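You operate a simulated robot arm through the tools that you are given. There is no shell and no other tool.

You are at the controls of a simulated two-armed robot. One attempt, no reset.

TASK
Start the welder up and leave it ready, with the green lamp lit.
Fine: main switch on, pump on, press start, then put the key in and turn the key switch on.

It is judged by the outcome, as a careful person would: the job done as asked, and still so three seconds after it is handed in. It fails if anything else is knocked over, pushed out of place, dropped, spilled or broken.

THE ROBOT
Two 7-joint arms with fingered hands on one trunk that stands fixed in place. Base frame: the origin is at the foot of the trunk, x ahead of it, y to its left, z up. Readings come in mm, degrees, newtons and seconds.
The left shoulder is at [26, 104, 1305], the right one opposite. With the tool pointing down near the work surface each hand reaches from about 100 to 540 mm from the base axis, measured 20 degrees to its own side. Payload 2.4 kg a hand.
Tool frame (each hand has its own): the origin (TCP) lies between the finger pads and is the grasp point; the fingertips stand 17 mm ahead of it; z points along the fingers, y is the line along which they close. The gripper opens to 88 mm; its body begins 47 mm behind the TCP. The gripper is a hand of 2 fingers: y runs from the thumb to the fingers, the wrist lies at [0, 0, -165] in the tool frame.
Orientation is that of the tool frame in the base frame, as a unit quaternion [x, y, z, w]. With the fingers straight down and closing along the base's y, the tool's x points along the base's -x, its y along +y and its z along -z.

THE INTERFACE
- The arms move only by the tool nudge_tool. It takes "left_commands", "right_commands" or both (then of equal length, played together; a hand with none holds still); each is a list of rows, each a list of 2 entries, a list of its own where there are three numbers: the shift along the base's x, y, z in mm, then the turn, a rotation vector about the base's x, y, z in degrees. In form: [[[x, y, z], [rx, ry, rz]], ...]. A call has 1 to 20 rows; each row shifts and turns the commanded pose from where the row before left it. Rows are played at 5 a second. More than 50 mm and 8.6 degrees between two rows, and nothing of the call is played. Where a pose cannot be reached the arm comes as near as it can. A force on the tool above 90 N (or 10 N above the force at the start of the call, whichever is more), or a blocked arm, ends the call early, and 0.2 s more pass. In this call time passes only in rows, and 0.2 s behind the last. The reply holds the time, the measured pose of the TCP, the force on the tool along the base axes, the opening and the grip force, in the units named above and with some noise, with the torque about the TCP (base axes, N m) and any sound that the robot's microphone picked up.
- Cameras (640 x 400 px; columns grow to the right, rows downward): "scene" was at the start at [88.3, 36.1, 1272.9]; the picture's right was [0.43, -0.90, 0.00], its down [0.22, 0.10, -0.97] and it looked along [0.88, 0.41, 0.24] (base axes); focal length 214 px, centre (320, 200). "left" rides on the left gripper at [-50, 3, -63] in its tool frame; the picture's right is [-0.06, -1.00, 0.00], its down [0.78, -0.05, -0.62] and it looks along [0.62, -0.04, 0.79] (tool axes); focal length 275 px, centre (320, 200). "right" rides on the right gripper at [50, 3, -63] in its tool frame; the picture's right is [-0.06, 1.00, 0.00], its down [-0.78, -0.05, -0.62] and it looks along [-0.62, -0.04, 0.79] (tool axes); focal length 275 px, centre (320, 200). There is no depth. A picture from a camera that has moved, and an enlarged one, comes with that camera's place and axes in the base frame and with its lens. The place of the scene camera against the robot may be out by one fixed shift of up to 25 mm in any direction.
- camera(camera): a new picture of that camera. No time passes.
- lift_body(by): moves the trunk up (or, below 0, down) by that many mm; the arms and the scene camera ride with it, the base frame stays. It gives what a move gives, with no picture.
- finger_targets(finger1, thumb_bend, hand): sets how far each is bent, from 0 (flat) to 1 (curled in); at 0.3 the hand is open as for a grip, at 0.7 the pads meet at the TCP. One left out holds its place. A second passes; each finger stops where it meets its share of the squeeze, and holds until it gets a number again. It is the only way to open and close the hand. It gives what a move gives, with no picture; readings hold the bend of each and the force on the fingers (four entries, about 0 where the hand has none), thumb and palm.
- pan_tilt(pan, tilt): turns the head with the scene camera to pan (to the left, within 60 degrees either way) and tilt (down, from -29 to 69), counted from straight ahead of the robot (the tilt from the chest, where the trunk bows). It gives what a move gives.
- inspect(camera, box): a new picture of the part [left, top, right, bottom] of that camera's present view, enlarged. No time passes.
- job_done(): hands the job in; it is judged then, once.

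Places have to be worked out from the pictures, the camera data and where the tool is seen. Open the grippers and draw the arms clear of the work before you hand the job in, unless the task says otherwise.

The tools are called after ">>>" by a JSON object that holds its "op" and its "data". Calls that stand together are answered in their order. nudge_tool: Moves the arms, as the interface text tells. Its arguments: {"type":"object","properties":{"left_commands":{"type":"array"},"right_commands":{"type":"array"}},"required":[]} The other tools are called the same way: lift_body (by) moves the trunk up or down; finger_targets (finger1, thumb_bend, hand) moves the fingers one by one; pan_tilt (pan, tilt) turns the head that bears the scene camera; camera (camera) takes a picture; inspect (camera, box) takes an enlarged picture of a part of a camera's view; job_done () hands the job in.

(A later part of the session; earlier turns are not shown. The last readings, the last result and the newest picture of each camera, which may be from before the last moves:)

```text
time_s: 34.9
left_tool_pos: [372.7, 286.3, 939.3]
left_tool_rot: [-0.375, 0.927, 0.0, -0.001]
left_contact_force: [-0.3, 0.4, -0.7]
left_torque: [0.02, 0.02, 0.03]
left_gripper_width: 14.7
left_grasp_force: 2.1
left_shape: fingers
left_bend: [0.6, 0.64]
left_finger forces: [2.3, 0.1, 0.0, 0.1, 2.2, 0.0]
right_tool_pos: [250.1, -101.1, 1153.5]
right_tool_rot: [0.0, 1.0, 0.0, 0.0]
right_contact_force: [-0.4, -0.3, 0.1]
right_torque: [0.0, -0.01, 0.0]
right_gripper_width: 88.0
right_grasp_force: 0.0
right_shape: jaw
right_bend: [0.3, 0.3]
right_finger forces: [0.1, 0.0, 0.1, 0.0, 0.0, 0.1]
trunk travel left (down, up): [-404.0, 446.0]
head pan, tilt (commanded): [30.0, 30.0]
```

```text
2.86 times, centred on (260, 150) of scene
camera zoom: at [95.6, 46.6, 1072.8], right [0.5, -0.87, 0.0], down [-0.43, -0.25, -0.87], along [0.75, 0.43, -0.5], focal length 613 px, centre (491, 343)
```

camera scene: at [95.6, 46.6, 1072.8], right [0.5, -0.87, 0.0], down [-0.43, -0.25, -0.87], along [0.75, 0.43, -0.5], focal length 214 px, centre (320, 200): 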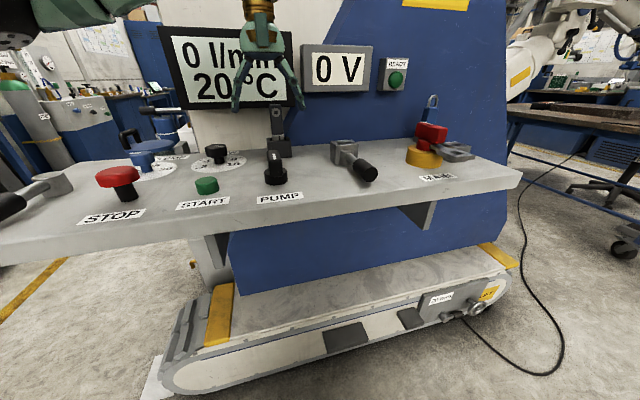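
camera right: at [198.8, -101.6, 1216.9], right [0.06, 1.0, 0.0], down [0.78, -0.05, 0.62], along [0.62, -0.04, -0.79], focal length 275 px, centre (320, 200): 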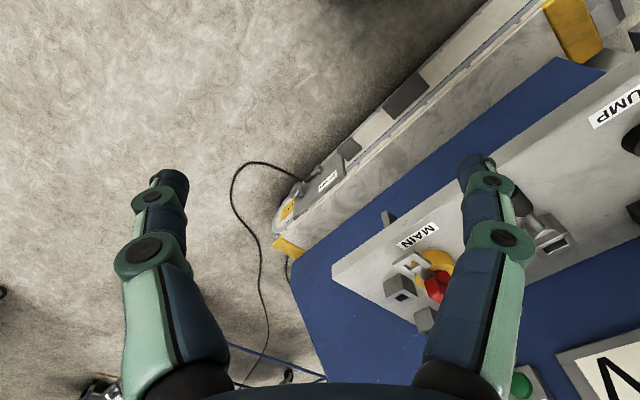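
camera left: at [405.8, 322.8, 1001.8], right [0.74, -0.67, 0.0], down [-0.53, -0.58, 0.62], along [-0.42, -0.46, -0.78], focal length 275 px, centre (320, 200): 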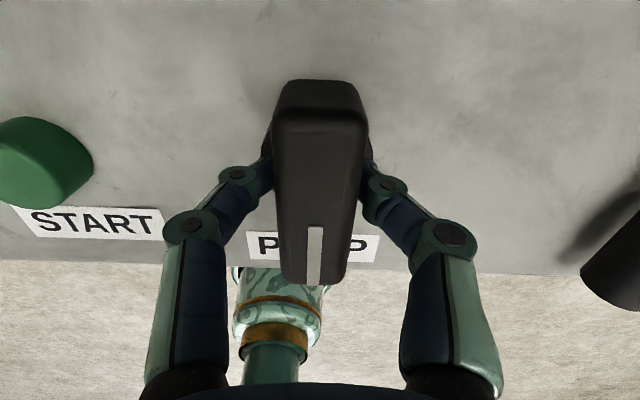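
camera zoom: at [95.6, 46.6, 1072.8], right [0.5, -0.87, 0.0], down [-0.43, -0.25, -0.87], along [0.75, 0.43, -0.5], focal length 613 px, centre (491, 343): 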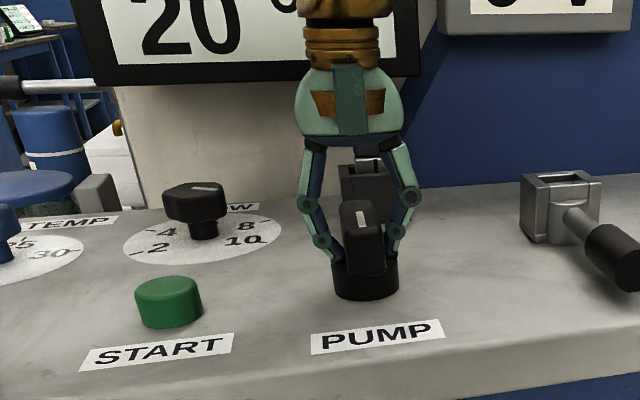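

Both pads hold the handle at about 2 N. I turn clockwise a little first (14°) and read the torque to learn if that direction is free.

>>> {"op": "nudge_tool", "data": {"left_commands": [[[0, 0, 0], [0, 0, -5]], [[0, 0, 0], [0, 0, -5]], [[0, 0, 0], [0, 0, -4]], [[0, 0, 0], [0, 0, 0]]]}}

>>> {"op": "camera", "data": {"camera": "left"}}

>>> {"op": "inspect", "data": {"camera": "scene", "box": [180, 80, 340, 220]}}

```text
time_s: 35.9
left_tool_pos: [371.1, 285.8, 938.0]
left_tool_rot: [-0.258, 0.966, 0.0, -0.002]
left_contact_force: [0.3, 0.5, 0.2]
left_torque: [0.02, -0.03, 0.08]
left_gripper_width: 14.9
left_grasp_force: 3.7
left_shape: fingers
left_bend: [0.6, 0.64]
left_finger forces: [3.2, 0.0, 0.0, 0.0, 3.5, 0.0]
right_tool_pos: [250.0, -101.9, 1154.4]
right_tool_rot: [0.0, 1.0, 0.0, 0.0]
right_contact_force: [-0.5, 0.1, 0.5]
right_torque: [0.03, 0.04, 0.03]
right_gripper_width: 87.9
right_grasp_force: 0.0
right_shape: jaw
right_bend: [0.3, 0.3]
right_finger forces: [0.0, 0.0, 0.0, 0.0, 0.0, 0.0]
trunk travel left (down, up): [-404.0, 446.0]
head pan, tilt (commanded): [30.0, 30.0]
```

```text
taken
camera left: at [413.5, 313.3, 1002.0], right [0.55, -0.83, 0.0], down [-0.65, -0.43, 0.62], along [-0.52, -0.34, -0.78], focal length 275 px, centre (320, 200)
```

left: 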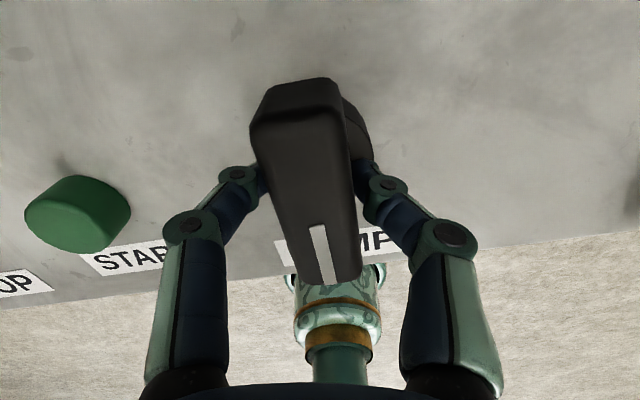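

```text
2.86 times, centred on (260, 150) of scene
camera zoom: at [95.6, 46.6, 1072.8], right [0.5, -0.87, 0.0], down [-0.43, -0.25, -0.87], along [0.75, 0.43, -0.5], focal length 613 px, centre (491, 343)
```

zoom: 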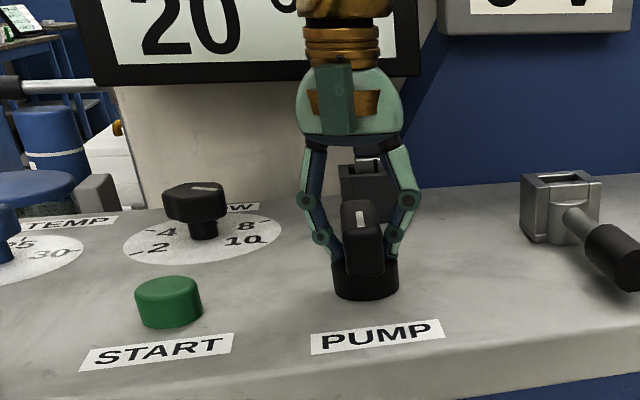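

The hand turned 14° but the handle still lies at 44°, so it slipped or clockwise is stopped. I turn back, grip more firmly, and try counter-clockwise gently to compare.

>>> {"op": "nudge_tool", "data": {"left_commands": [[[1, 0, 0], [0, 0, 5]], [[0, 0, 0], [0, 0, 5]], [[0, 0, 0], [0, 0, 4]], [[0, 0, 0], [0, 0, 0]]]}}

>>> {"op": "finger_targets", "data": {"hand": "left", "finger1": 0.75, "thumb_bend": 0.75}}

>>> {"op": "nudge_tool", "data": {"left_commands": [[[0, 0, 0], [0, 0, 5]], [[0, 0, 0], [0, 0, 5]], [[0, 0, 0], [0, 0, 4]], [[0, 0, 0], [0, 0, 0]]]}}

>>> {"op": "camera", "data": {"camera": "left"}}

```text
time_s: 36.9
left_tool_pos: [373.1, 285.5, 938.4]
left_tool_rot: [-0.375, 0.927, -0.001, -0.001]
left_contact_force: [-0.8, 1.7, -0.1]
left_torque: [-0.02, -0.01, -0.04]
left_gripper_width: 14.8
left_grasp_force: 1.6
left_shape: fingers
left_bend: [0.6, 0.64]
left_finger forces: [2.9, 0.1, 0.0, 0.0, 1.9, 0.1]
right_tool_pos: [248.0, -102.6, 1152.9]
right_tool_rot: [0.0, 1.0, 0.0, 0.001]
right_contact_force: [-0.2, 0.0, -1.0]
right_torque: [0.0, -0.01, 0.01]
right_gripper_width: 88.2
right_grasp_force: 0.0
right_shape: jaw
right_bend: [0.3, 0.3]
right_finger forces: [0.1, 0.0, 0.0, 0.0, 0.1, 0.0]
trunk travel left (down, up): [-404.0, 446.0]
head pan, tilt (commanded): [30.0, 30.0]
```

```text
time_s: 37.9
left_tool_pos: [374.2, 285.8, 938.5]
left_tool_rot: [-0.375, 0.927, -0.002, -0.002]
left_contact_force: [1.1, -1.4, -2.9]
left_torque: [-0.02, -0.03, -0.01]
left_gripper_width: 13.3
left_grasp_force: 7.0
left_shape: fingers
left_bend: [0.66, 0.67]
left_finger forces: [6.4, 0.0, 0.0, 0.0, 7.6, 0.0]
right_tool_pos: [248.9, -103.0, 1153.1]
right_tool_rot: [-0.001, 1.0, 0.0, 0.0]
right_contact_force: [-0.3, 0.5, -0.3]
right_torque: [-0.01, -0.01, 0.01]
right_gripper_width: 88.0
right_grasp_force: 0.1
right_shape: jaw
right_bend: [0.3, 0.3]
right_finger forces: [0.0, 0.0, 0.0, 0.0, 0.1, 0.0]
trunk travel left (down, up): [-404.0, 446.0]
head pan, tilt (commanded): [30.0, 30.0]
```

```text
time_s: 38.9
left_tool_pos: [372.7, 285.0, 938.9]
left_tool_rot: [-0.485, 0.875, -0.001, -0.002]
left_contact_force: [0.1, -1.5, -2.2]
left_torque: [-0.01, 0.0, -0.19]
left_gripper_width: 13.3
left_grasp_force: 9.6
left_shape: fingers
left_bend: [0.66, 0.67]
left_finger forces: [8.6, 0.0, 0.0, 0.0, 9.4, 0.0]
right_tool_pos: [248.5, -103.4, 1154.7]
right_tool_rot: [0.0, 1.0, -0.001, 0.0]
right_contact_force: [0.0, 0.2, -0.9]
right_torque: [-0.02, 0.01, -0.02]
right_gripper_width: 88.2
right_grasp_force: 0.1
right_shape: jaw
right_bend: [0.3, 0.3]
right_finger forces: [0.0, 0.1, 0.1, 0.1, 0.0, 0.0]
trunk travel left (down, up): [-404.0, 446.0]
head pan, tilt (commanded): [30.0, 30.0]
```

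```text
taken
camera left: at [396.7, 329.4, 1001.7], right [0.88, -0.48, 0.0], down [-0.37, -0.69, 0.62], along [-0.3, -0.55, -0.78], focal length 275 px, centre (320, 200)
```

left: 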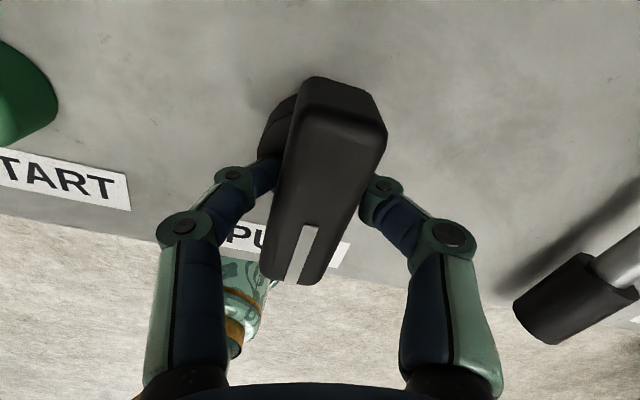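

The pads only slip, so a pinch twist can't apply enough torque. I'll push the handle's front end sideways with the thumb instead, as I did with MAIN; first open, rise, and square the hand back to zero yaw.

>>> {"op": "finger_targets", "data": {"hand": "left", "finger1": 0.3, "thumb_bend": 0.3}}

>>> {"op": "nudge_tool", "data": {"left_commands": [[[0, 0, 25], [0, 0, 0]], [[0, 0, 25], [0, 0, 0]], [[0, 0, 10], [0, 0, -7.3]], [[0, 0, 0], [0, 0, -7.3]], [[0, 2, 0], [0, 0, -7.3]], [[0, 2, 0], [0, 0, -7.3]], [[1, 3, 0], [0, 0, -7.3]], [[1, 3, 0], [0, 0, -7.3]], [[1, 3, 0], [0, 0, -7.3]], [[1, 1, 0], [0, 0, -6.9]], [[0, 0, 0], [0, 0, 0]]]}}

>>> {"op": "camera", "data": {"camera": "left"}}

>>> {"op": "camera", "data": {"camera": "scene"}}

```text
time_s: 39.9
left_tool_pos: [373.2, 285.2, 938.5]
left_tool_rot: [-0.485, 0.874, -0.002, -0.001]
left_contact_force: [-0.8, -0.4, 0.0]
left_torque: [-0.03, 0.0, -0.03]
left_gripper_width: 83.6
left_grasp_force: 0.0
left_shape: fingers
left_bend: [0.3, 0.3]
left_finger forces: [0.1, 0.0, 0.1, 0.0, 0.1, 0.1]
right_tool_pos: [249.9, -103.0, 1154.1]
right_tool_rot: [0.0, 1.0, -0.001, 0.0]
right_contact_force: [0.9, -0.1, 0.6]
right_torque: [0.0, 0.0, -0.03]
right_gripper_width: 88.0
right_grasp_force: 0.1
right_shape: jaw
right_bend: [0.3, 0.3]
right_finger forces: [0.1, 0.0, 0.0, 0.0, 0.1, 0.0]
trunk travel left (down, up): [-404.0, 446.0]
head pan, tilt (commanded): [30.0, 30.0]
```

```text
time_s: 42.3
left_tool_pos: [377.2, 298.9, 998.1]
left_tool_rot: [0.001, 1.0, 0.0, -0.002]
left_contact_force: [0.7, -0.5, -0.1]
left_torque: [-0.01, 0.01, -0.03]
left_gripper_width: 83.5
left_grasp_force: 0.0
left_shape: fingers
left_bend: [0.3, 0.3]
left_finger forces: [0.1, 0.0, 0.1, 0.0, 0.1, 0.0]
right_tool_pos: [248.8, -102.5, 1153.4]
right_tool_rot: [0.0, 1.0, 0.0, 0.0]
right_contact_force: [-0.4, 1.0, 0.5]
right_torque: [0.03, 0.02, 0.02]
right_gripper_width: 87.9
right_grasp_force: 0.0
right_shape: jaw
right_bend: [0.3, 0.3]
right_finger forces: [0.0, 0.0, 0.1, 0.0, 0.0, 0.1]
trunk travel left (down, up): [-404.0, 446.0]
head pan, tilt (commanded): [30.0, 30.0]
```

```text
taken
camera left: at [426.9, 302.5, 1061.9], right [0.06, -1.0, 0.0], down [-0.78, -0.05, 0.62], along [-0.62, -0.04, -0.78], focal length 275 px, centre (320, 200)
```

left: 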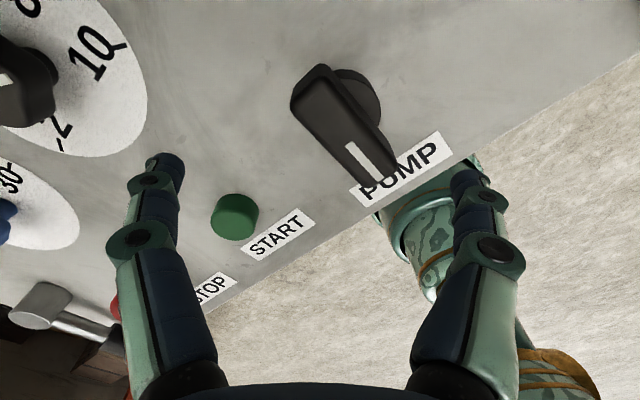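

```text
taken
camera scene: at [95.6, 46.6, 1072.8], right [0.5, -0.87, 0.0], down [-0.43, -0.25, -0.87], along [0.75, 0.43, -0.5], focal length 214 px, centre (320, 200)
```

scene: 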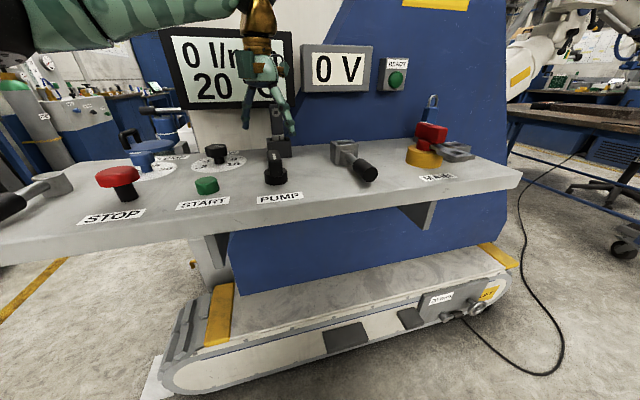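

The handle is unmoved and the thumb now hangs to the right of its front end. I lower to working height beside it.

>>> {"op": "nudge_tool", "data": {"left_commands": [[[0, 0, -20], [0, 0, 0]], [[0, 0, -20], [0, 0, 0]], [[0, 0, -10], [0, 0, 0]], [[0, 0, -8], [0, 0, 0]], [[0, 0, 0], [0, 0, 0]]]}}

>>> {"op": "camera", "data": {"camera": "left"}}

>>> {"op": "inspect", "data": {"camera": "scene", "box": [180, 80, 340, 220]}}

```text
time_s: 43.5
left_tool_pos: [376.9, 299.7, 940.4]
left_tool_rot: [0.001, 1.0, 0.0, -0.001]
left_contact_force: [0.5, 1.1, -0.1]
left_torque: [0.02, 0.0, 0.05]
left_gripper_width: 83.5
left_grasp_force: 0.1
left_shape: fingers
left_bend: [0.3, 0.3]
left_finger forces: [0.0, 0.0, 0.1, 0.0, 0.1, 0.0]
right_tool_pos: [249.4, -103.3, 1153.3]
right_tool_rot: [0.0, 1.0, 0.0, 0.0]
right_contact_force: [0.7, 0.0, 0.3]
right_torque: [-0.03, 0.01, -0.01]
right_gripper_width: 87.9
right_grasp_force: 0.1
right_shape: jaw
right_bend: [0.3, 0.3]
right_finger forces: [0.0, 0.1, 0.0, 0.0, 0.0, 0.0]
trunk travel left (down, up): [-404.0, 446.0]
head pan, tilt (commanded): [30.0, 30.0]
```

```text
taken
camera left: at [426.5, 303.0, 1003.6], right [0.06, -1.0, 0.0], down [-0.78, -0.05, 0.62], along [-0.62, -0.04, -0.78], focal length 275 px, centre (320, 200)
```

left: 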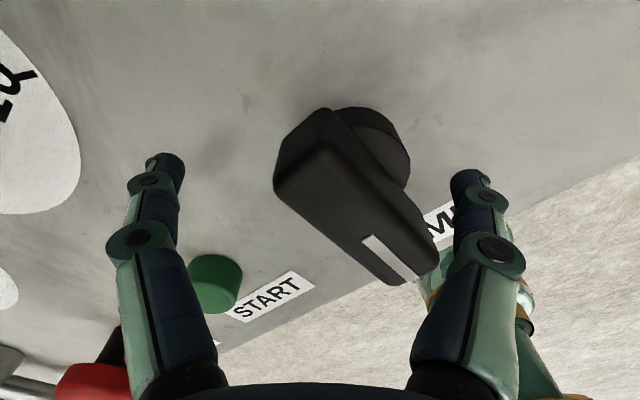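

```text
2.86 times, centred on (260, 150) of scene
camera zoom: at [95.6, 46.6, 1072.8], right [0.5, -0.87, 0.0], down [-0.43, -0.25, -0.87], along [0.75, 0.43, -0.5], focal length 613 px, centre (491, 343)
```

zoom: 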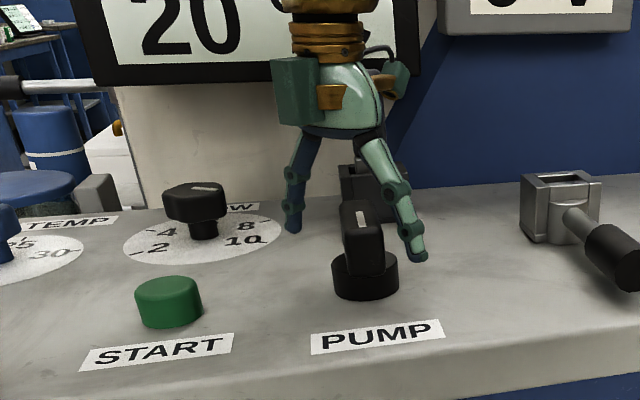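

The thumb is to the right of the handle's front end, tip about z 923. I push it toward the panel's left (clockwise turn), in small steps, and watch the force.

>>> {"op": "nudge_tool", "data": {"left_commands": [[[-3.5, 3.6, 0], [0, 0, 0]], [[-3.5, 3.6, 0], [0, 0, 0]], [[-2, 2, 0], [0, 0, 0]], [[-2, 2, 0], [0, 0, 0]], [[-2, 1.5, 0], [0, 0, 0]], [[0, 0, 0], [0, 0, 0]]]}}

>>> {"op": "camera", "data": {"camera": "left"}}

```text
time_s: 44.9
left_tool_pos: [364.5, 313.3, 941.0]
left_tool_rot: [0.001, 1.0, 0.0, -0.002]
left_contact_force: [0.3, -3.7, -0.4]
left_torque: [0.02, -0.01, 0.03]
left_gripper_width: 87.0
left_grasp_force: 1.4
left_shape: fingers
left_bend: [0.3, 0.28]
left_finger forces: [0.0, 0.1, 0.0, 0.1, 3.0, 0.0]
right_tool_pos: [248.2, -104.4, 1153.9]
right_tool_rot: [0.0, 1.0, 0.0, 0.001]
right_contact_force: [-0.1, 0.8, -0.6]
right_torque: [-0.03, -0.01, 0.0]
right_gripper_width: 87.9
right_grasp_force: 0.0
right_shape: jaw
right_bend: [0.3, 0.3]
right_finger forces: [0.0, 0.1, 0.0, 0.0, 0.0, 0.1]
trunk travel left (down, up): [-404.0, 446.0]
head pan, tilt (commanded): [30.0, 30.0]
```

```text
taken
camera left: at [413.7, 315.1, 1004.0], right [0.06, -1.0, 0.0], down [-0.78, -0.05, 0.62], along [-0.62, -0.04, -0.78], focal length 275 px, centre (320, 200)
```

left: 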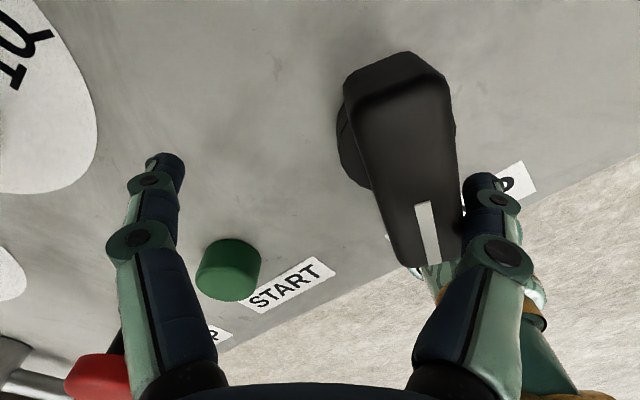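

PUMP turns clockwise, about 20° so far at 3 N. I continue along the arc toward 90°.

>>> {"op": "nudge_tool", "data": {"left_commands": [[[-3.5, 1.75, 0], [0, 0, 0]], [[-3.5, 1.75, 0], [0, 0, 0]], [[-3.5, 1.75, 0], [0, 0, 0]], [[-3.5, 2.5, 0], [0, 0, 0]], [[-2, 3.5, 0], [0, 0, 0]], [[-1.5, 3.5, 0], [0, 0, 0]], [[-1, 3.5, 0], [0, 0, 0]], [[0, 0, 0], [0, 0, 0]]]}}

>>> {"op": "camera", "data": {"camera": "left"}}

>>> {"op": "camera", "data": {"camera": "scene"}}

```text
time_s: 46.7
left_tool_pos: [345.2, 331.4, 940.8]
left_tool_rot: [0.0, 1.0, 0.0, -0.002]
left_contact_force: [0.7, -0.7, -0.3]
left_torque: [0.01, -0.02, -0.01]
left_gripper_width: 84.1
left_grasp_force: 0.2
left_shape: fingers
left_bend: [0.3, 0.3]
left_finger forces: [0.1, 0.0, 0.0, 0.0, 0.1, 0.0]
right_tool_pos: [248.7, -103.2, 1153.3]
right_tool_rot: [0.001, 1.0, 0.0, 0.0]
right_contact_force: [0.4, -0.3, 0.5]
right_torque: [-0.03, -0.01, 0.04]
right_gripper_width: 87.7
right_grasp_force: 0.1
right_shape: jaw
right_bend: [0.3, 0.3]
right_finger forces: [0.0, 0.0, 0.0, 0.0, 0.1, 0.1]
trunk travel left (down, up): [-404.0, 446.0]
head pan, tilt (commanded): [30.0, 30.0]
```

```text
taken
camera left: at [395.2, 333.9, 1003.7], right [0.06, -1.0, 0.0], down [-0.78, -0.05, 0.62], along [-0.62, -0.04, -0.78], focal length 275 px, centre (320, 200)
```

left: 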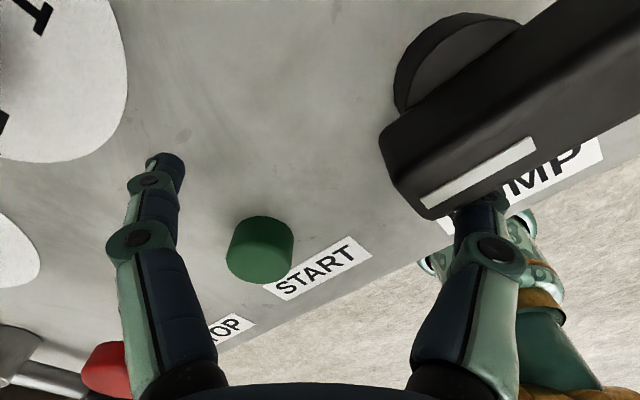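

```text
taken
camera scene: at [95.5, 46.6, 1072.8], right [0.5, -0.87, 0.0], down [-0.43, -0.25, -0.87], along [0.75, 0.43, -0.5], focal length 214 px, centre (320, 200)
```

scene: 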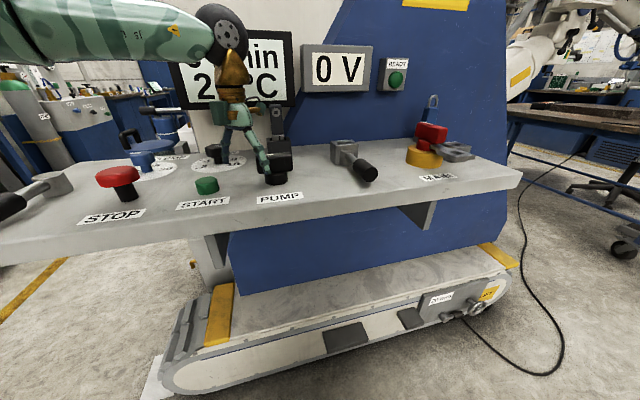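

The pointer now lies almost along the panel's left, about 87–90° turned. I nudge a bit further to make sure it is at its stop.

>>> {"op": "nudge_tool", "data": {"left_commands": [[[0, 2.5, 0], [0, 0, 0]], [[0.3, 2.5, 0], [0, 0, 0]], [[0.3, 2, 0], [0, 0, 0]], [[0, 0, 0], [0, 0, 0]]]}}

>>> {"op": "camera", "data": {"camera": "left"}}

>>> {"op": "inspect", "data": {"camera": "scene", "box": [140, 0, 400, 130]}}

```text
time_s: 47.7
left_tool_pos: [345.9, 336.9, 939.9]
left_tool_rot: [0.0, 1.0, 0.0, -0.002]
left_contact_force: [-2.5, -5.9, -1.0]
left_torque: [0.07, -0.03, -0.14]
left_gripper_width: 87.6
left_grasp_force: 2.5
left_shape: fingers
left_bend: [0.3, 0.27]
left_finger forces: [0.0, 0.1, 0.0, 0.1, 4.6, 0.0]
right_tool_pos: [248.7, -103.5, 1153.6]
right_tool_rot: [0.001, 1.0, 0.0, 0.0]
right_contact_force: [0.5, -0.1, -0.6]
right_torque: [0.0, 0.01, 0.01]
right_gripper_width: 87.7
right_grasp_force: 0.2
right_shape: jaw
right_bend: [0.3, 0.3]
right_finger forces: [0.0, 0.0, 0.0, 0.0, 0.1, 0.1]
trunk travel left (down, up): [-404.0, 446.0]
head pan, tilt (commanded): [30.0, 30.0]
```

```text
taken
camera left: at [395.6, 340.1, 1003.9], right [0.06, -1.0, 0.0], down [-0.78, -0.05, 0.62], along [-0.62, -0.04, -0.78], focal length 275 px, centre (320, 200)
```

left: 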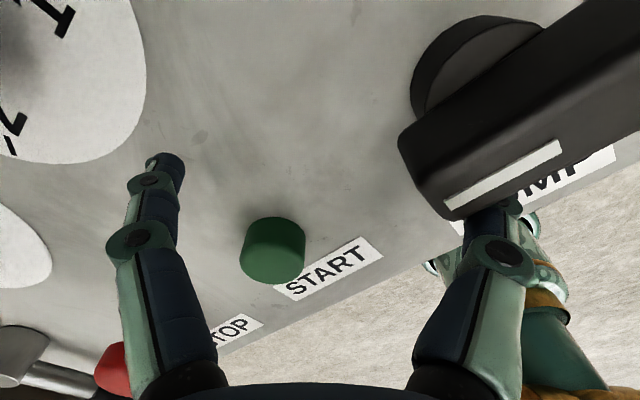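

```text
2.46 times, centred on (270, 65) of scene
camera zoom: at [95.3, 45.9, 1072.8], right [0.5, -0.87, 0.0], down [-0.43, -0.25, -0.87], along [0.75, 0.43, -0.5], focal length 528 px, centre (443, 532)
```

zoom: 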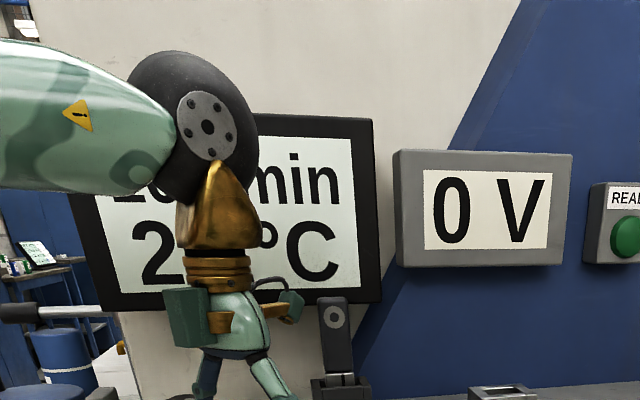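

PUMP is at its stop (6 N) and the flow reading seems to have changed. I back the thumb off, lift clear and look at the display and the knob.

>>> {"op": "nudge_tool", "data": {"left_commands": [[[-6, -6, 0], [0, 0, 0]], [[-8, -6, 5], [0, 0, 0]], [[-5, 0, 25], [0, 0, 0]], [[-10, 10, 25], [0, 0, 0]], [[-10, 10, 20], [0, 0, 0]], [[0, 0, 0], [0, 0, 0]]]}}

>>> {"op": "camera", "data": {"camera": "scene"}}

>>> {"op": "camera", "data": {"camera": "left"}}

>>> {"op": "inspect", "data": {"camera": "scene", "box": [140, 0, 420, 200]}}

```text
time_s: 49.1
left_tool_pos: [306.9, 345.9, 1015.4]
left_tool_rot: [0.001, 1.0, 0.0, -0.001]
left_contact_force: [-0.1, 0.3, -0.1]
left_torque: [0.02, 0.02, 0.01]
left_gripper_width: 84.0
left_grasp_force: 0.0
left_shape: fingers
left_bend: [0.3, 0.3]
left_finger forces: [0.0, 0.0, 0.0, 0.0, 0.0, 0.0]
right_tool_pos: [248.7, -102.3, 1154.7]
right_tool_rot: [0.0, 1.0, -0.001, -0.001]
right_contact_force: [0.0, -0.6, 0.8]
right_torque: [0.01, 0.0, -0.01]
right_gripper_width: 87.8
right_grasp_force: 0.0
right_shape: jaw
right_bend: [0.3, 0.3]
right_finger forces: [0.0, 0.0, 0.0, 0.0, 0.0, 0.1]
trunk travel left (down, up): [-404.0, 446.0]
head pan, tilt (commanded): [30.0, 30.0]
```

```text
taken
camera scene: at [95.5, 46.6, 1072.8], right [0.5, -0.87, 0.0], down [-0.43, -0.25, -0.87], along [0.75, 0.43, -0.5], focal length 214 px, centre (320, 200)
```

scene: 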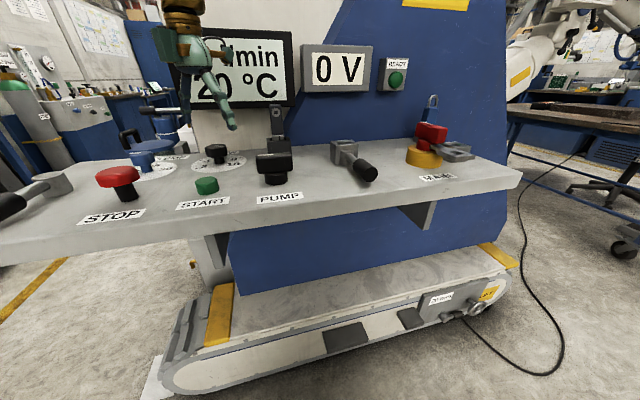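

```text
taken
camera left: at [357.0, 348.9, 1078.7], right [0.06, -1.0, 0.0], down [-0.78, -0.05, 0.62], along [-0.62, -0.04, -0.78], focal length 275 px, centre (320, 200)
```

left: 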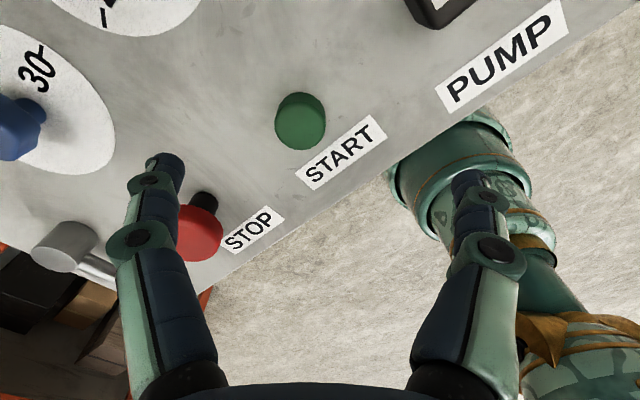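

```text
2.00 times, centred on (280, 100) of scene
camera zoom: at [95.5, 46.6, 1072.8], right [0.5, -0.87, 0.0], down [-0.43, -0.25, -0.87], along [0.75, 0.43, -0.5], focal length 429 px, centre (400, 400)
```

zoom: 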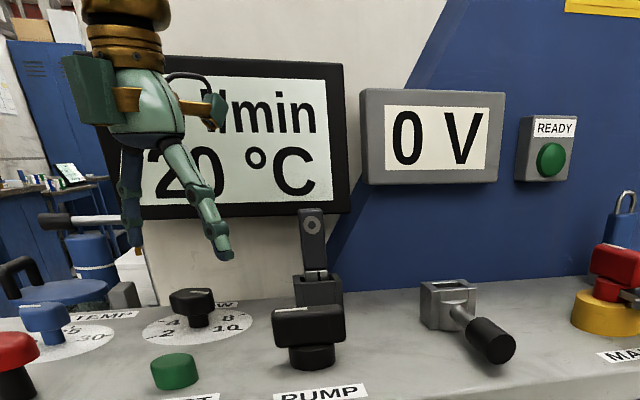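

PUMP's pointer is firmly to the left. Next START, at about [287, 357] with its top near z 906; I close the left hand into a blunt tip and bring it above the button, which also uncovers the display.

>>> {"op": "finger_targets", "data": {"hand": "left", "finger1": 0.7, "thumb_bend": 0.7}}

>>> {"op": "nudge_tool", "data": {"left_commands": [[[-10, 5, -20], [0, 0, 0]], [[-10, 6, -25], [0, 0, 0]], [[0, 0, -20], [0, 0, 0]], [[0, 0, 0], [0, 0, 0]]]}}

>>> {"op": "camera", "data": {"camera": "left"}}

>>> {"op": "camera", "data": {"camera": "scene"}}

>>> {"op": "inspect", "data": {"camera": "scene", "box": [120, 90, 280, 220]}}

```text
time_s: 50.1
left_tool_pos: [307.5, 346.1, 1015.3]
left_tool_rot: [0.0, 1.0, 0.0, -0.002]
left_contact_force: [0.5, 0.9, -0.7]
left_torque: [0.01, 0.0, 0.04]
left_gripper_width: 0.0
left_grasp_force: 0.0
left_shape: fingers
left_bend: [0.7, 0.7]
left_finger forces: [0.0, 0.0, 0.0, 0.1, 0.1, 0.0]
right_tool_pos: [248.8, -103.4, 1153.7]
right_tool_rot: [0.0, 1.0, 0.0, 0.0]
right_contact_force: [0.3, 0.7, 0.1]
right_torque: [0.02, 0.0, 0.02]
right_gripper_width: 87.8
right_grasp_force: 0.0
right_shape: jaw
right_bend: [0.3, 0.3]
right_finger forces: [0.0, 0.0, 0.1, 0.1, 0.1, 0.0]
trunk travel left (down, up): [-404.0, 446.0]
head pan, tilt (commanded): [30.0, 30.0]
```

```text
time_s: 51.1
left_tool_pos: [287.4, 356.9, 950.1]
left_tool_rot: [-0.001, 1.0, 0.001, -0.002]
left_contact_force: [-0.8, 0.6, -0.2]
left_torque: [0.02, -0.01, 0.01]
left_gripper_width: 0.0
left_grasp_force: 0.1
left_shape: fingers
left_bend: [0.7, 0.7]
left_finger forces: [0.1, 0.1, 0.0, 0.1, 0.0, 0.1]
right_tool_pos: [249.3, -102.8, 1154.0]
right_tool_rot: [0.0, 1.0, -0.001, 0.0]
right_contact_force: [1.2, -0.4, 0.1]
right_torque: [0.03, -0.02, 0.03]
right_gripper_width: 87.8
right_grasp_force: 0.0
right_shape: jaw
right_bend: [0.3, 0.3]
right_finger forces: [0.1, 0.0, 0.0, 0.0, 0.0, 0.0]
trunk travel left (down, up): [-404.0, 446.0]
head pan, tilt (commanded): [30.0, 30.0]
```

```text
taken
camera left: at [337.6, 360.1, 1012.9], right [0.06, -1.0, 0.0], down [-0.78, -0.05, 0.62], along [-0.62, -0.04, -0.78], focal length 275 px, centre (320, 200)
```

left: 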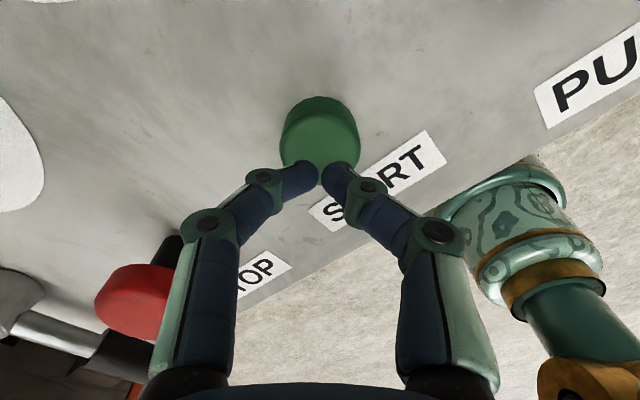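

```text
taken
camera scene: at [95.6, 46.6, 1072.8], right [0.5, -0.87, 0.0], down [-0.43, -0.25, -0.87], along [0.75, 0.43, -0.5], focal length 214 px, centre (320, 200)
```

scene: 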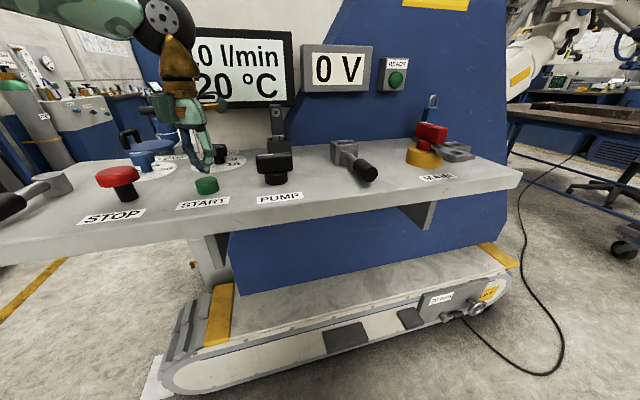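

```text
3.08 times, centred on (200, 155) of scene
camera zoom: at [95.6, 46.6, 1072.8], right [0.5, -0.87, 0.0], down [-0.43, -0.25, -0.87], along [0.75, 0.43, -0.5], focal length 660 px, centre (689, 338)
```

zoom: 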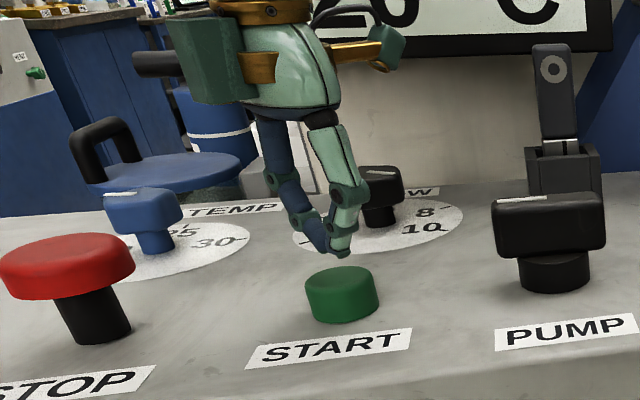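

The closed tip hangs over START, about 14 mm above it. I descend in small steps and read the force.

>>> {"op": "nudge_tool", "data": {"left_commands": [[[0, 0, -4], [0, 0, 0]], [[0, 0, -4], [0, 0, 0]], [[0, 0, -3], [0, 0, 0]], [[0, 0, -2], [0, 0, 0]], [[0, 0, -2], [0, 0, 0]], [[0, 0, 0], [0, 0, 0]]]}}

>>> {"op": "inspect", "data": {"camera": "scene", "box": [120, 90, 280, 220]}}

```text
time_s: 52.5
left_tool_pos: [287.4, 356.6, 934.7]
left_tool_rot: [-0.001, 1.0, 0.0, -0.002]
left_contact_force: [-0.9, -0.2, 1.8]
left_torque: [0.0, -0.01, -0.01]
left_gripper_width: 0.0
left_grasp_force: 0.4
left_shape: fingers
left_bend: [0.7, 0.7]
left_finger forces: [0.7, 0.1, 0.0, 0.0, 0.7, 0.0]
right_tool_pos: [249.4, -103.5, 1152.9]
right_tool_rot: [0.0, 1.0, 0.0, 0.0]
right_contact_force: [0.7, 0.3, 0.5]
right_torque: [0.0, 0.0, 0.01]
right_gripper_width: 87.9
right_grasp_force: 0.1
right_shape: jaw
right_bend: [0.3, 0.3]
right_finger forces: [0.1, 0.0, 0.0, 0.0, 0.0, 0.0]
trunk travel left (down, up): [-404.0, 446.0]
head pan, tilt (commanded): [30.0, 30.0]
```

```text
3.08 times, centred on (200, 155) of scene
camera zoom: at [95.5, 46.5, 1072.8], right [0.5, -0.87, 0.0], down [-0.43, -0.25, -0.87], along [0.75, 0.43, -0.5], focal length 660 px, centre (689, 338)
```

zoom: 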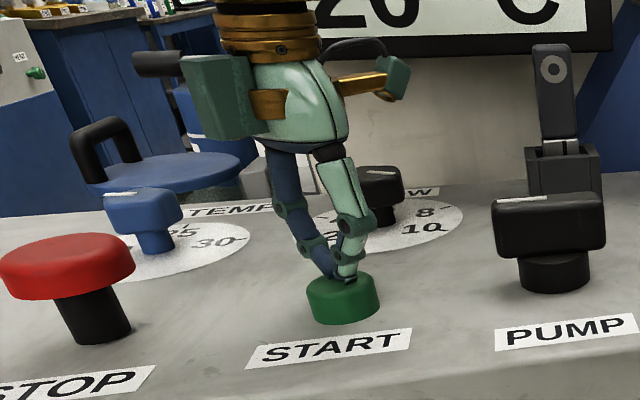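

Contact is made, with a light 1.8 N, centred on the button. I press on in small steps until it bottoms, hold briefly, then release.

>>> {"op": "nudge_tool", "data": {"left_commands": [[[0, 0, -2], [0, 0, 0]], [[0, 0, -2], [0, 0, 0]], [[0, 0, -1.5], [0, 0, 0]], [[0, 0, 0], [0, 0, 0]]]}}

>>> {"op": "camera", "data": {"camera": "scene"}}

>>> {"op": "inspect", "data": {"camera": "scene", "box": [120, 90, 280, 220]}}

```text
time_s: 53.5
left_tool_pos: [288.2, 356.3, 930.4]
left_tool_rot: [0.0, 1.0, 0.0, -0.001]
left_contact_force: [-0.8, 0.7, 8.5]
left_torque: [-0.02, -0.01, 0.01]
left_gripper_width: 0.4
left_grasp_force: 4.4
left_shape: fingers
left_bend: [0.71, 0.7]
left_finger forces: [4.4, 0.1, 0.0, 0.0, 4.1, 0.1]
right_tool_pos: [249.0, -104.2, 1153.5]
right_tool_rot: [0.0, 1.0, -0.001, 0.0]
right_contact_force: [-0.1, -0.4, -0.8]
right_torque: [0.01, -0.02, -0.04]
right_gripper_width: 88.0
right_grasp_force: 0.0
right_shape: jaw
right_bend: [0.3, 0.3]
right_finger forces: [0.1, 0.0, 0.0, 0.1, 0.0, 0.0]
trunk travel left (down, up): [-404.0, 446.0]
head pan, tilt (commanded): [30.0, 30.0]
```

```text
taken
camera scene: at [95.1, 46.3, 1072.9], right [0.5, -0.87, 0.0], down [-0.43, -0.25, -0.87], along [0.75, 0.43, -0.5], focal length 214 px, centre (320, 200)
```

scene: 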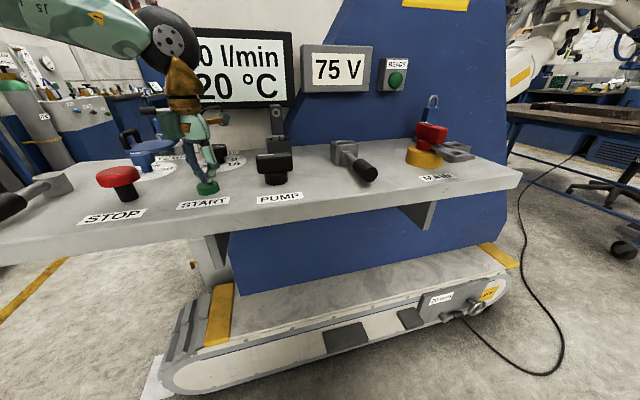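

```text
3.08 times, centred on (200, 155) of scene
camera zoom: at [95.1, 46.3, 1072.9], right [0.5, -0.87, 0.0], down [-0.43, -0.25, -0.87], along [0.75, 0.43, -0.5], focal length 660 px, centre (689, 338)
```

zoom: 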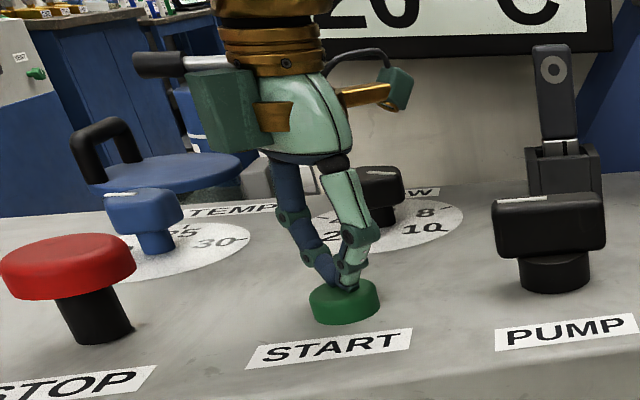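

START took: the meter now reads 75 V. I lift straight off the button and look at the displays.

>>> {"op": "nudge_tool", "data": {"left_commands": [[[0, 0, 10], [0, 0, 0]], [[0, 0, 25], [0, 0, 0]], [[-10, 0, 35], [0, 0, 0]], [[-15, 10, 35], [0, 0, 0]], [[-15, 10, 25], [0, 0, 0]], [[0, 0, 0], [0, 0, 0]]]}}

>>> {"op": "camera", "data": {"camera": "scene"}}

>>> {"op": "inspect", "data": {"camera": "scene", "box": [140, 10, 420, 200]}}

```text
time_s: 54.9
left_tool_pos: [247.9, 375.4, 1059.5]
left_tool_rot: [0.001, 1.0, 0.0, -0.001]
left_contact_force: [0.3, 0.3, -0.4]
left_torque: [-0.01, -0.02, -0.02]
left_gripper_width: 0.0
left_grasp_force: 0.0
left_shape: fingers
left_bend: [0.7, 0.7]
left_finger forces: [0.1, 0.0, 0.0, 0.1, 0.0, 0.1]
right_tool_pos: [246.8, -103.3, 1153.8]
right_tool_rot: [0.0, 1.0, 0.0, 0.0]
right_contact_force: [-0.3, -0.2, 0.1]
right_torque: [0.01, -0.01, -0.04]
right_gripper_width: 87.9
right_grasp_force: 0.1
right_shape: jaw
right_bend: [0.3, 0.3]
right_finger forces: [0.1, 0.0, 0.0, 0.0, 0.1, 0.0]
trunk travel left (down, up): [-404.0, 446.0]
head pan, tilt (commanded): [30.0, 30.0]
```

```text
taken
camera scene: at [95.5, 46.6, 1072.8], right [0.5, -0.87, 0.0], down [-0.43, -0.25, -0.87], along [0.75, 0.43, -0.5], focal length 214 px, centre (320, 200)
```

scene: 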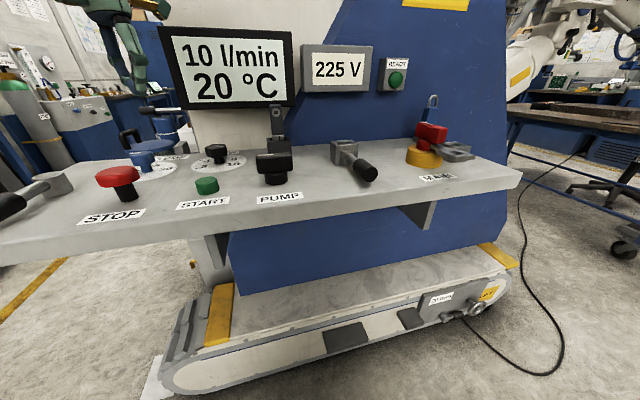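

```text
2.11 times, centred on (280, 105) of scene
camera zoom: at [95.5, 46.6, 1072.8], right [0.5, -0.87, 0.0], down [-0.43, -0.25, -0.87], along [0.75, 0.43, -0.5], focal length 452 px, centre (404, 400)
```

zoom: 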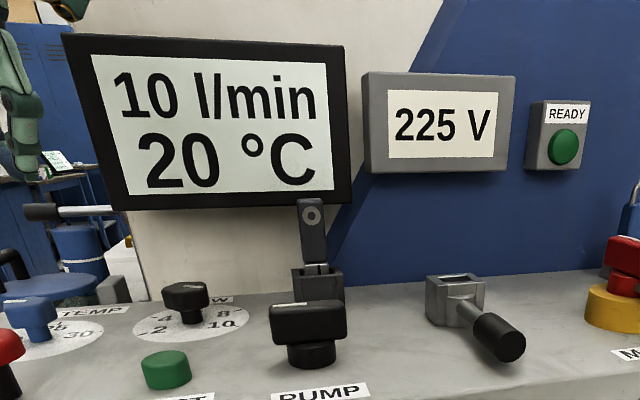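

The system is up: 10 l/min, 20 °C and the voltage is charging (225 V). Now the key: I open the left hand and bring it to a 45° forward tilt facing the panel squarely, stopping short of the key to measure it.

>>> {"op": "finger_targets", "data": {"hand": "left", "finger1": 0.3, "thumb_bend": 0.3}}

>>> {"op": "nudge_tool", "data": {"left_commands": [[[15, -5, 4], [0, -7.5, 0]], [[15, -5, 4], [0, -7.5, 0]], [[15, -5, 4], [0, -7.5, 0]], [[15, -5, 4], [0, -7.5, 0]], [[15, -5, 4], [0, -7.5, 0]], [[15, -5, 4], [0, -7.5, 0]], [[15, -4, 0], [0, 0, 7.4]], [[15, -4, 0], [0, 0, 7.4]], [[15, -4, 0], [0, 0, 7.4]], [[15, -4, 0], [0, 0, 7.4]], [[15, -4, 0], [0, 0, 7.2]], [[15, -4, 0], [0, 0, 7.2]], [[0, 0, 0], [0, 0, 0]]]}}

>>> {"op": "camera", "data": {"camera": "left"}}

>>> {"op": "camera", "data": {"camera": "scene"}}

```text
time_s: 55.9
left_tool_pos: [248.4, 375.4, 1059.7]
left_tool_rot: [0.0, 1.0, 0.0, -0.002]
left_contact_force: [0.2, -0.2, 0.2]
left_torque: [-0.02, -0.01, 0.0]
left_gripper_width: 83.5
left_grasp_force: 0.0
left_shape: fingers
left_bend: [0.3, 0.3]
left_finger forces: [0.0, 0.0, 0.0, 0.0, 0.1, 0.0]
right_tool_pos: [248.5, -103.6, 1154.3]
right_tool_rot: [0.0, 1.0, 0.0, 0.0]
right_contact_force: [0.8, 0.8, 0.4]
right_torque: [0.02, -0.02, 0.03]
right_gripper_width: 88.0
right_grasp_force: 0.0
right_shape: jaw
right_bend: [0.3, 0.3]
right_finger forces: [0.0, 0.0, 0.0, 0.0, 0.0, 0.0]
trunk travel left (down, up): [-404.0, 446.0]
head pan, tilt (commanded): [30.0, 30.0]
```

```text
time_s: 58.7
left_tool_pos: [428.2, 322.7, 1083.4]
left_tool_rot: [-0.346, 0.857, 0.143, 0.354]
left_contact_force: [-0.3, 0.8, 1.0]
left_torque: [-0.02, 0.01, 0.04]
left_gripper_width: 83.7
left_grasp_force: 0.1
left_shape: fingers
left_bend: [0.3, 0.3]
left_finger forces: [0.1, 0.0, 0.0, 0.1, 0.0, 0.0]
right_tool_pos: [248.6, -102.5, 1153.6]
right_tool_rot: [0.0, 1.0, 0.0, 0.0]
right_contact_force: [0.7, -0.2, 0.7]
right_torque: [0.03, 0.02, -0.02]
right_gripper_width: 87.8
right_grasp_force: 0.2
right_shape: jaw
right_bend: [0.3, 0.3]
right_finger forces: [0.0, 0.0, 0.0, 0.0, 0.0, 0.0]
trunk travel left (down, up): [-404.0, 446.0]
head pan, tilt (commanded): [30.0, 30.0]
```

```text
taken
camera left: at [418.3, 318.4, 1164.3], right [0.73, -0.69, 0.04], down [-0.68, -0.73, -0.11], along [0.11, 0.05, -0.99], focal length 275 px, centre (320, 200)
```

left: 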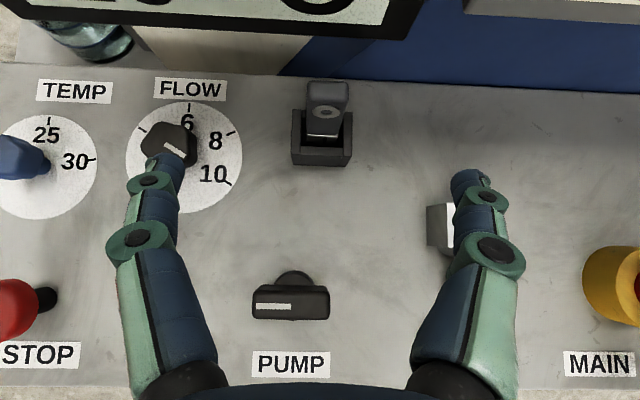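

```text
taken
camera scene: at [95.6, 46.5, 1072.8], right [0.5, -0.87, 0.0], down [-0.43, -0.25, -0.87], along [0.75, 0.43, -0.5], focal length 214 px, centre (320, 200)
```

scene: 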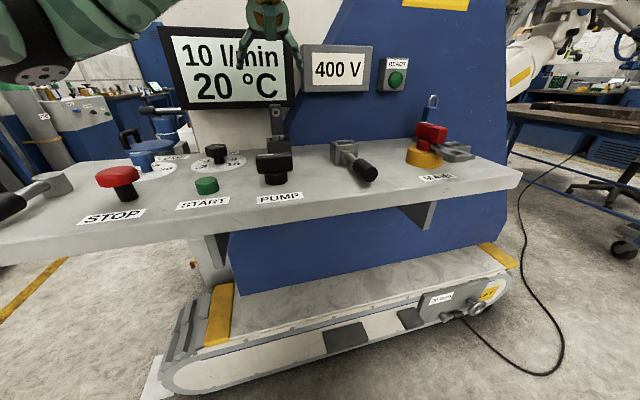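

The meter is now at 400 V, and the view is square to the panel. I enlarge the key and its holder, and the key switch's socket, to measure them.

>>> {"op": "inspect", "data": {"camera": "left", "box": [270, 60, 380, 180]}}

>>> {"op": "inspect", "data": {"camera": "scene", "box": [240, 90, 310, 190]}}

>>> {"op": "camera", "data": {"camera": "right"}}

```text
3.33 times, centred on (325, 120) of left
camera zoom: at [418.3, 318.4, 1164.3], right [0.73, -0.69, 0.04], down [-0.68, -0.73, -0.11], along [0.11, 0.05, -0.99], focal length 918 px, centre (303, 467)
```

zoom: 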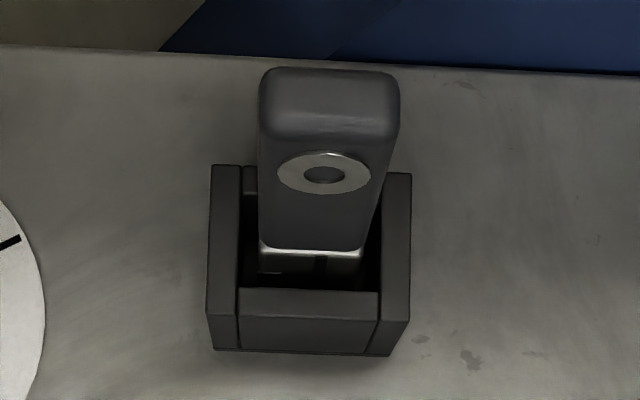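

```text
4.00 times, centred on (275, 140) of scene
camera zoom: at [95.6, 46.5, 1072.8], right [0.5, -0.87, 0.0], down [-0.43, -0.25, -0.87], along [0.75, 0.43, -0.5], focal length 858 px, centre (500, 440)
```

zoom: 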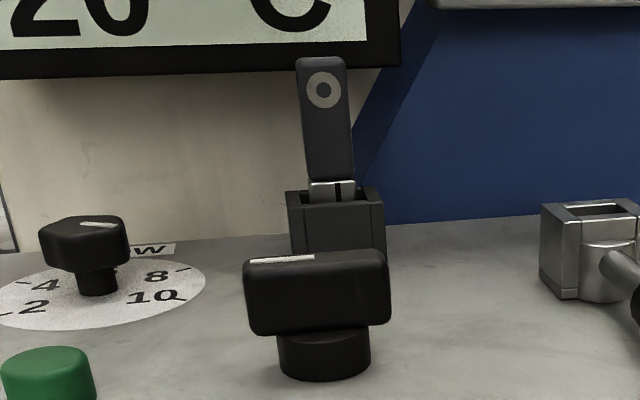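

```text
taken
camera right: at [199.1, -101.7, 1216.9], right [0.06, 1.0, 0.0], down [0.78, -0.05, 0.62], along [0.62, -0.04, -0.79], focal length 275 px, centre (320, 200)
```

right: 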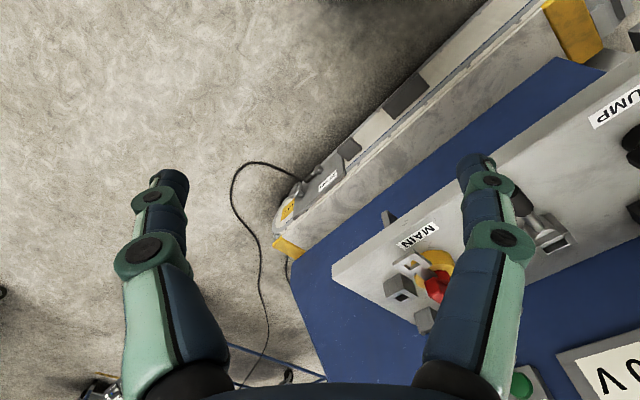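

Holder centre is about [487, 372.5], rim at z ≈ 930; the fob is about 26 mm wide, 10 mm thick, from z ≈ 942 up to ≈ 1005. Now I shift the hand sideways at the same height to measure the key switch's socket in the same way.

>>> {"op": "nudge_tool", "data": {"left_commands": [[[11, -30, 0], [0, 0, 0]], [[11, -30, 0], [0, 0, 0]], [[11, -30, 0], [0, 0, 0]], [[12, -30, 0], [0, 0, 0]], [[0, -20, 0], [0, 0, 0]], [[0, 0, 0], [0, 0, 0]]]}}

>>> {"op": "camera", "data": {"camera": "left"}}

>>> {"op": "inspect", "data": {"camera": "left", "box": [270, 60, 400, 200]}}

```text
time_s: 60.1
left_tool_pos: [472.2, 181.6, 1083.1]
left_tool_rot: [-0.346, 0.857, 0.143, 0.353]
left_contact_force: [0.0, -0.6, -0.3]
left_torque: [-0.01, 0.02, 0.01]
left_gripper_width: 83.6
left_grasp_force: 0.1
left_shape: fingers
left_bend: [0.3, 0.3]
left_finger forces: [0.1, 0.0, 0.0, 0.0, 0.0, 0.0]
right_tool_pos: [249.3, -102.5, 1154.7]
right_tool_rot: [-0.001, 1.0, 0.0, 0.001]
right_contact_force: [0.0, -0.8, 0.3]
right_torque: [0.03, -0.01, 0.04]
right_gripper_width: 87.9
right_grasp_force: 0.0
right_shape: jaw
right_bend: [0.3, 0.3]
right_finger forces: [0.1, 0.0, 0.0, 0.0, 0.0, 0.0]
trunk travel left (down, up): [-404.0, 446.0]
head pan, tilt (commanded): [30.0, 30.0]
```

```text
taken
camera left: at [463.5, 177.7, 1164.1], right [0.73, -0.69, 0.04], down [-0.68, -0.72, -0.11], along [0.11, 0.05, -0.99], focal length 275 px, centre (320, 200)
```

left: 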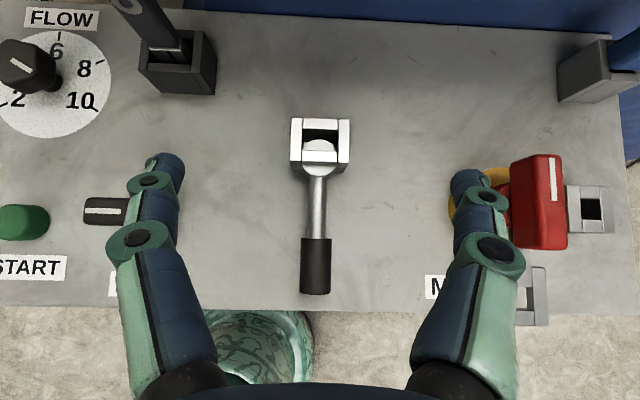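

```text
2.86 times, centred on (335, 130) of left
camera zoom: at [463.5, 177.7, 1164.1], right [0.73, -0.69, 0.04], down [-0.68, -0.72, -0.11], along [0.11, 0.05, -0.99], focal length 786 px, centre (277, 400)
```

zoom: 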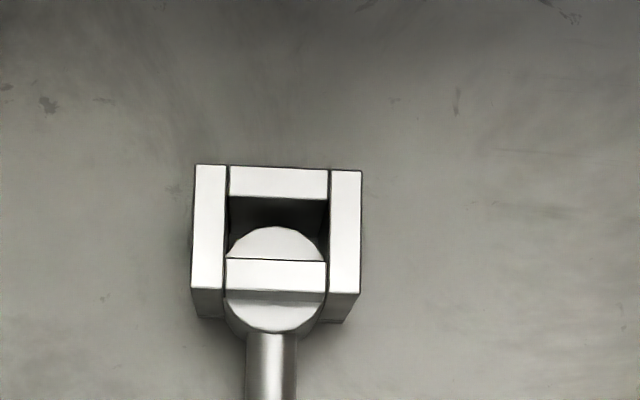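

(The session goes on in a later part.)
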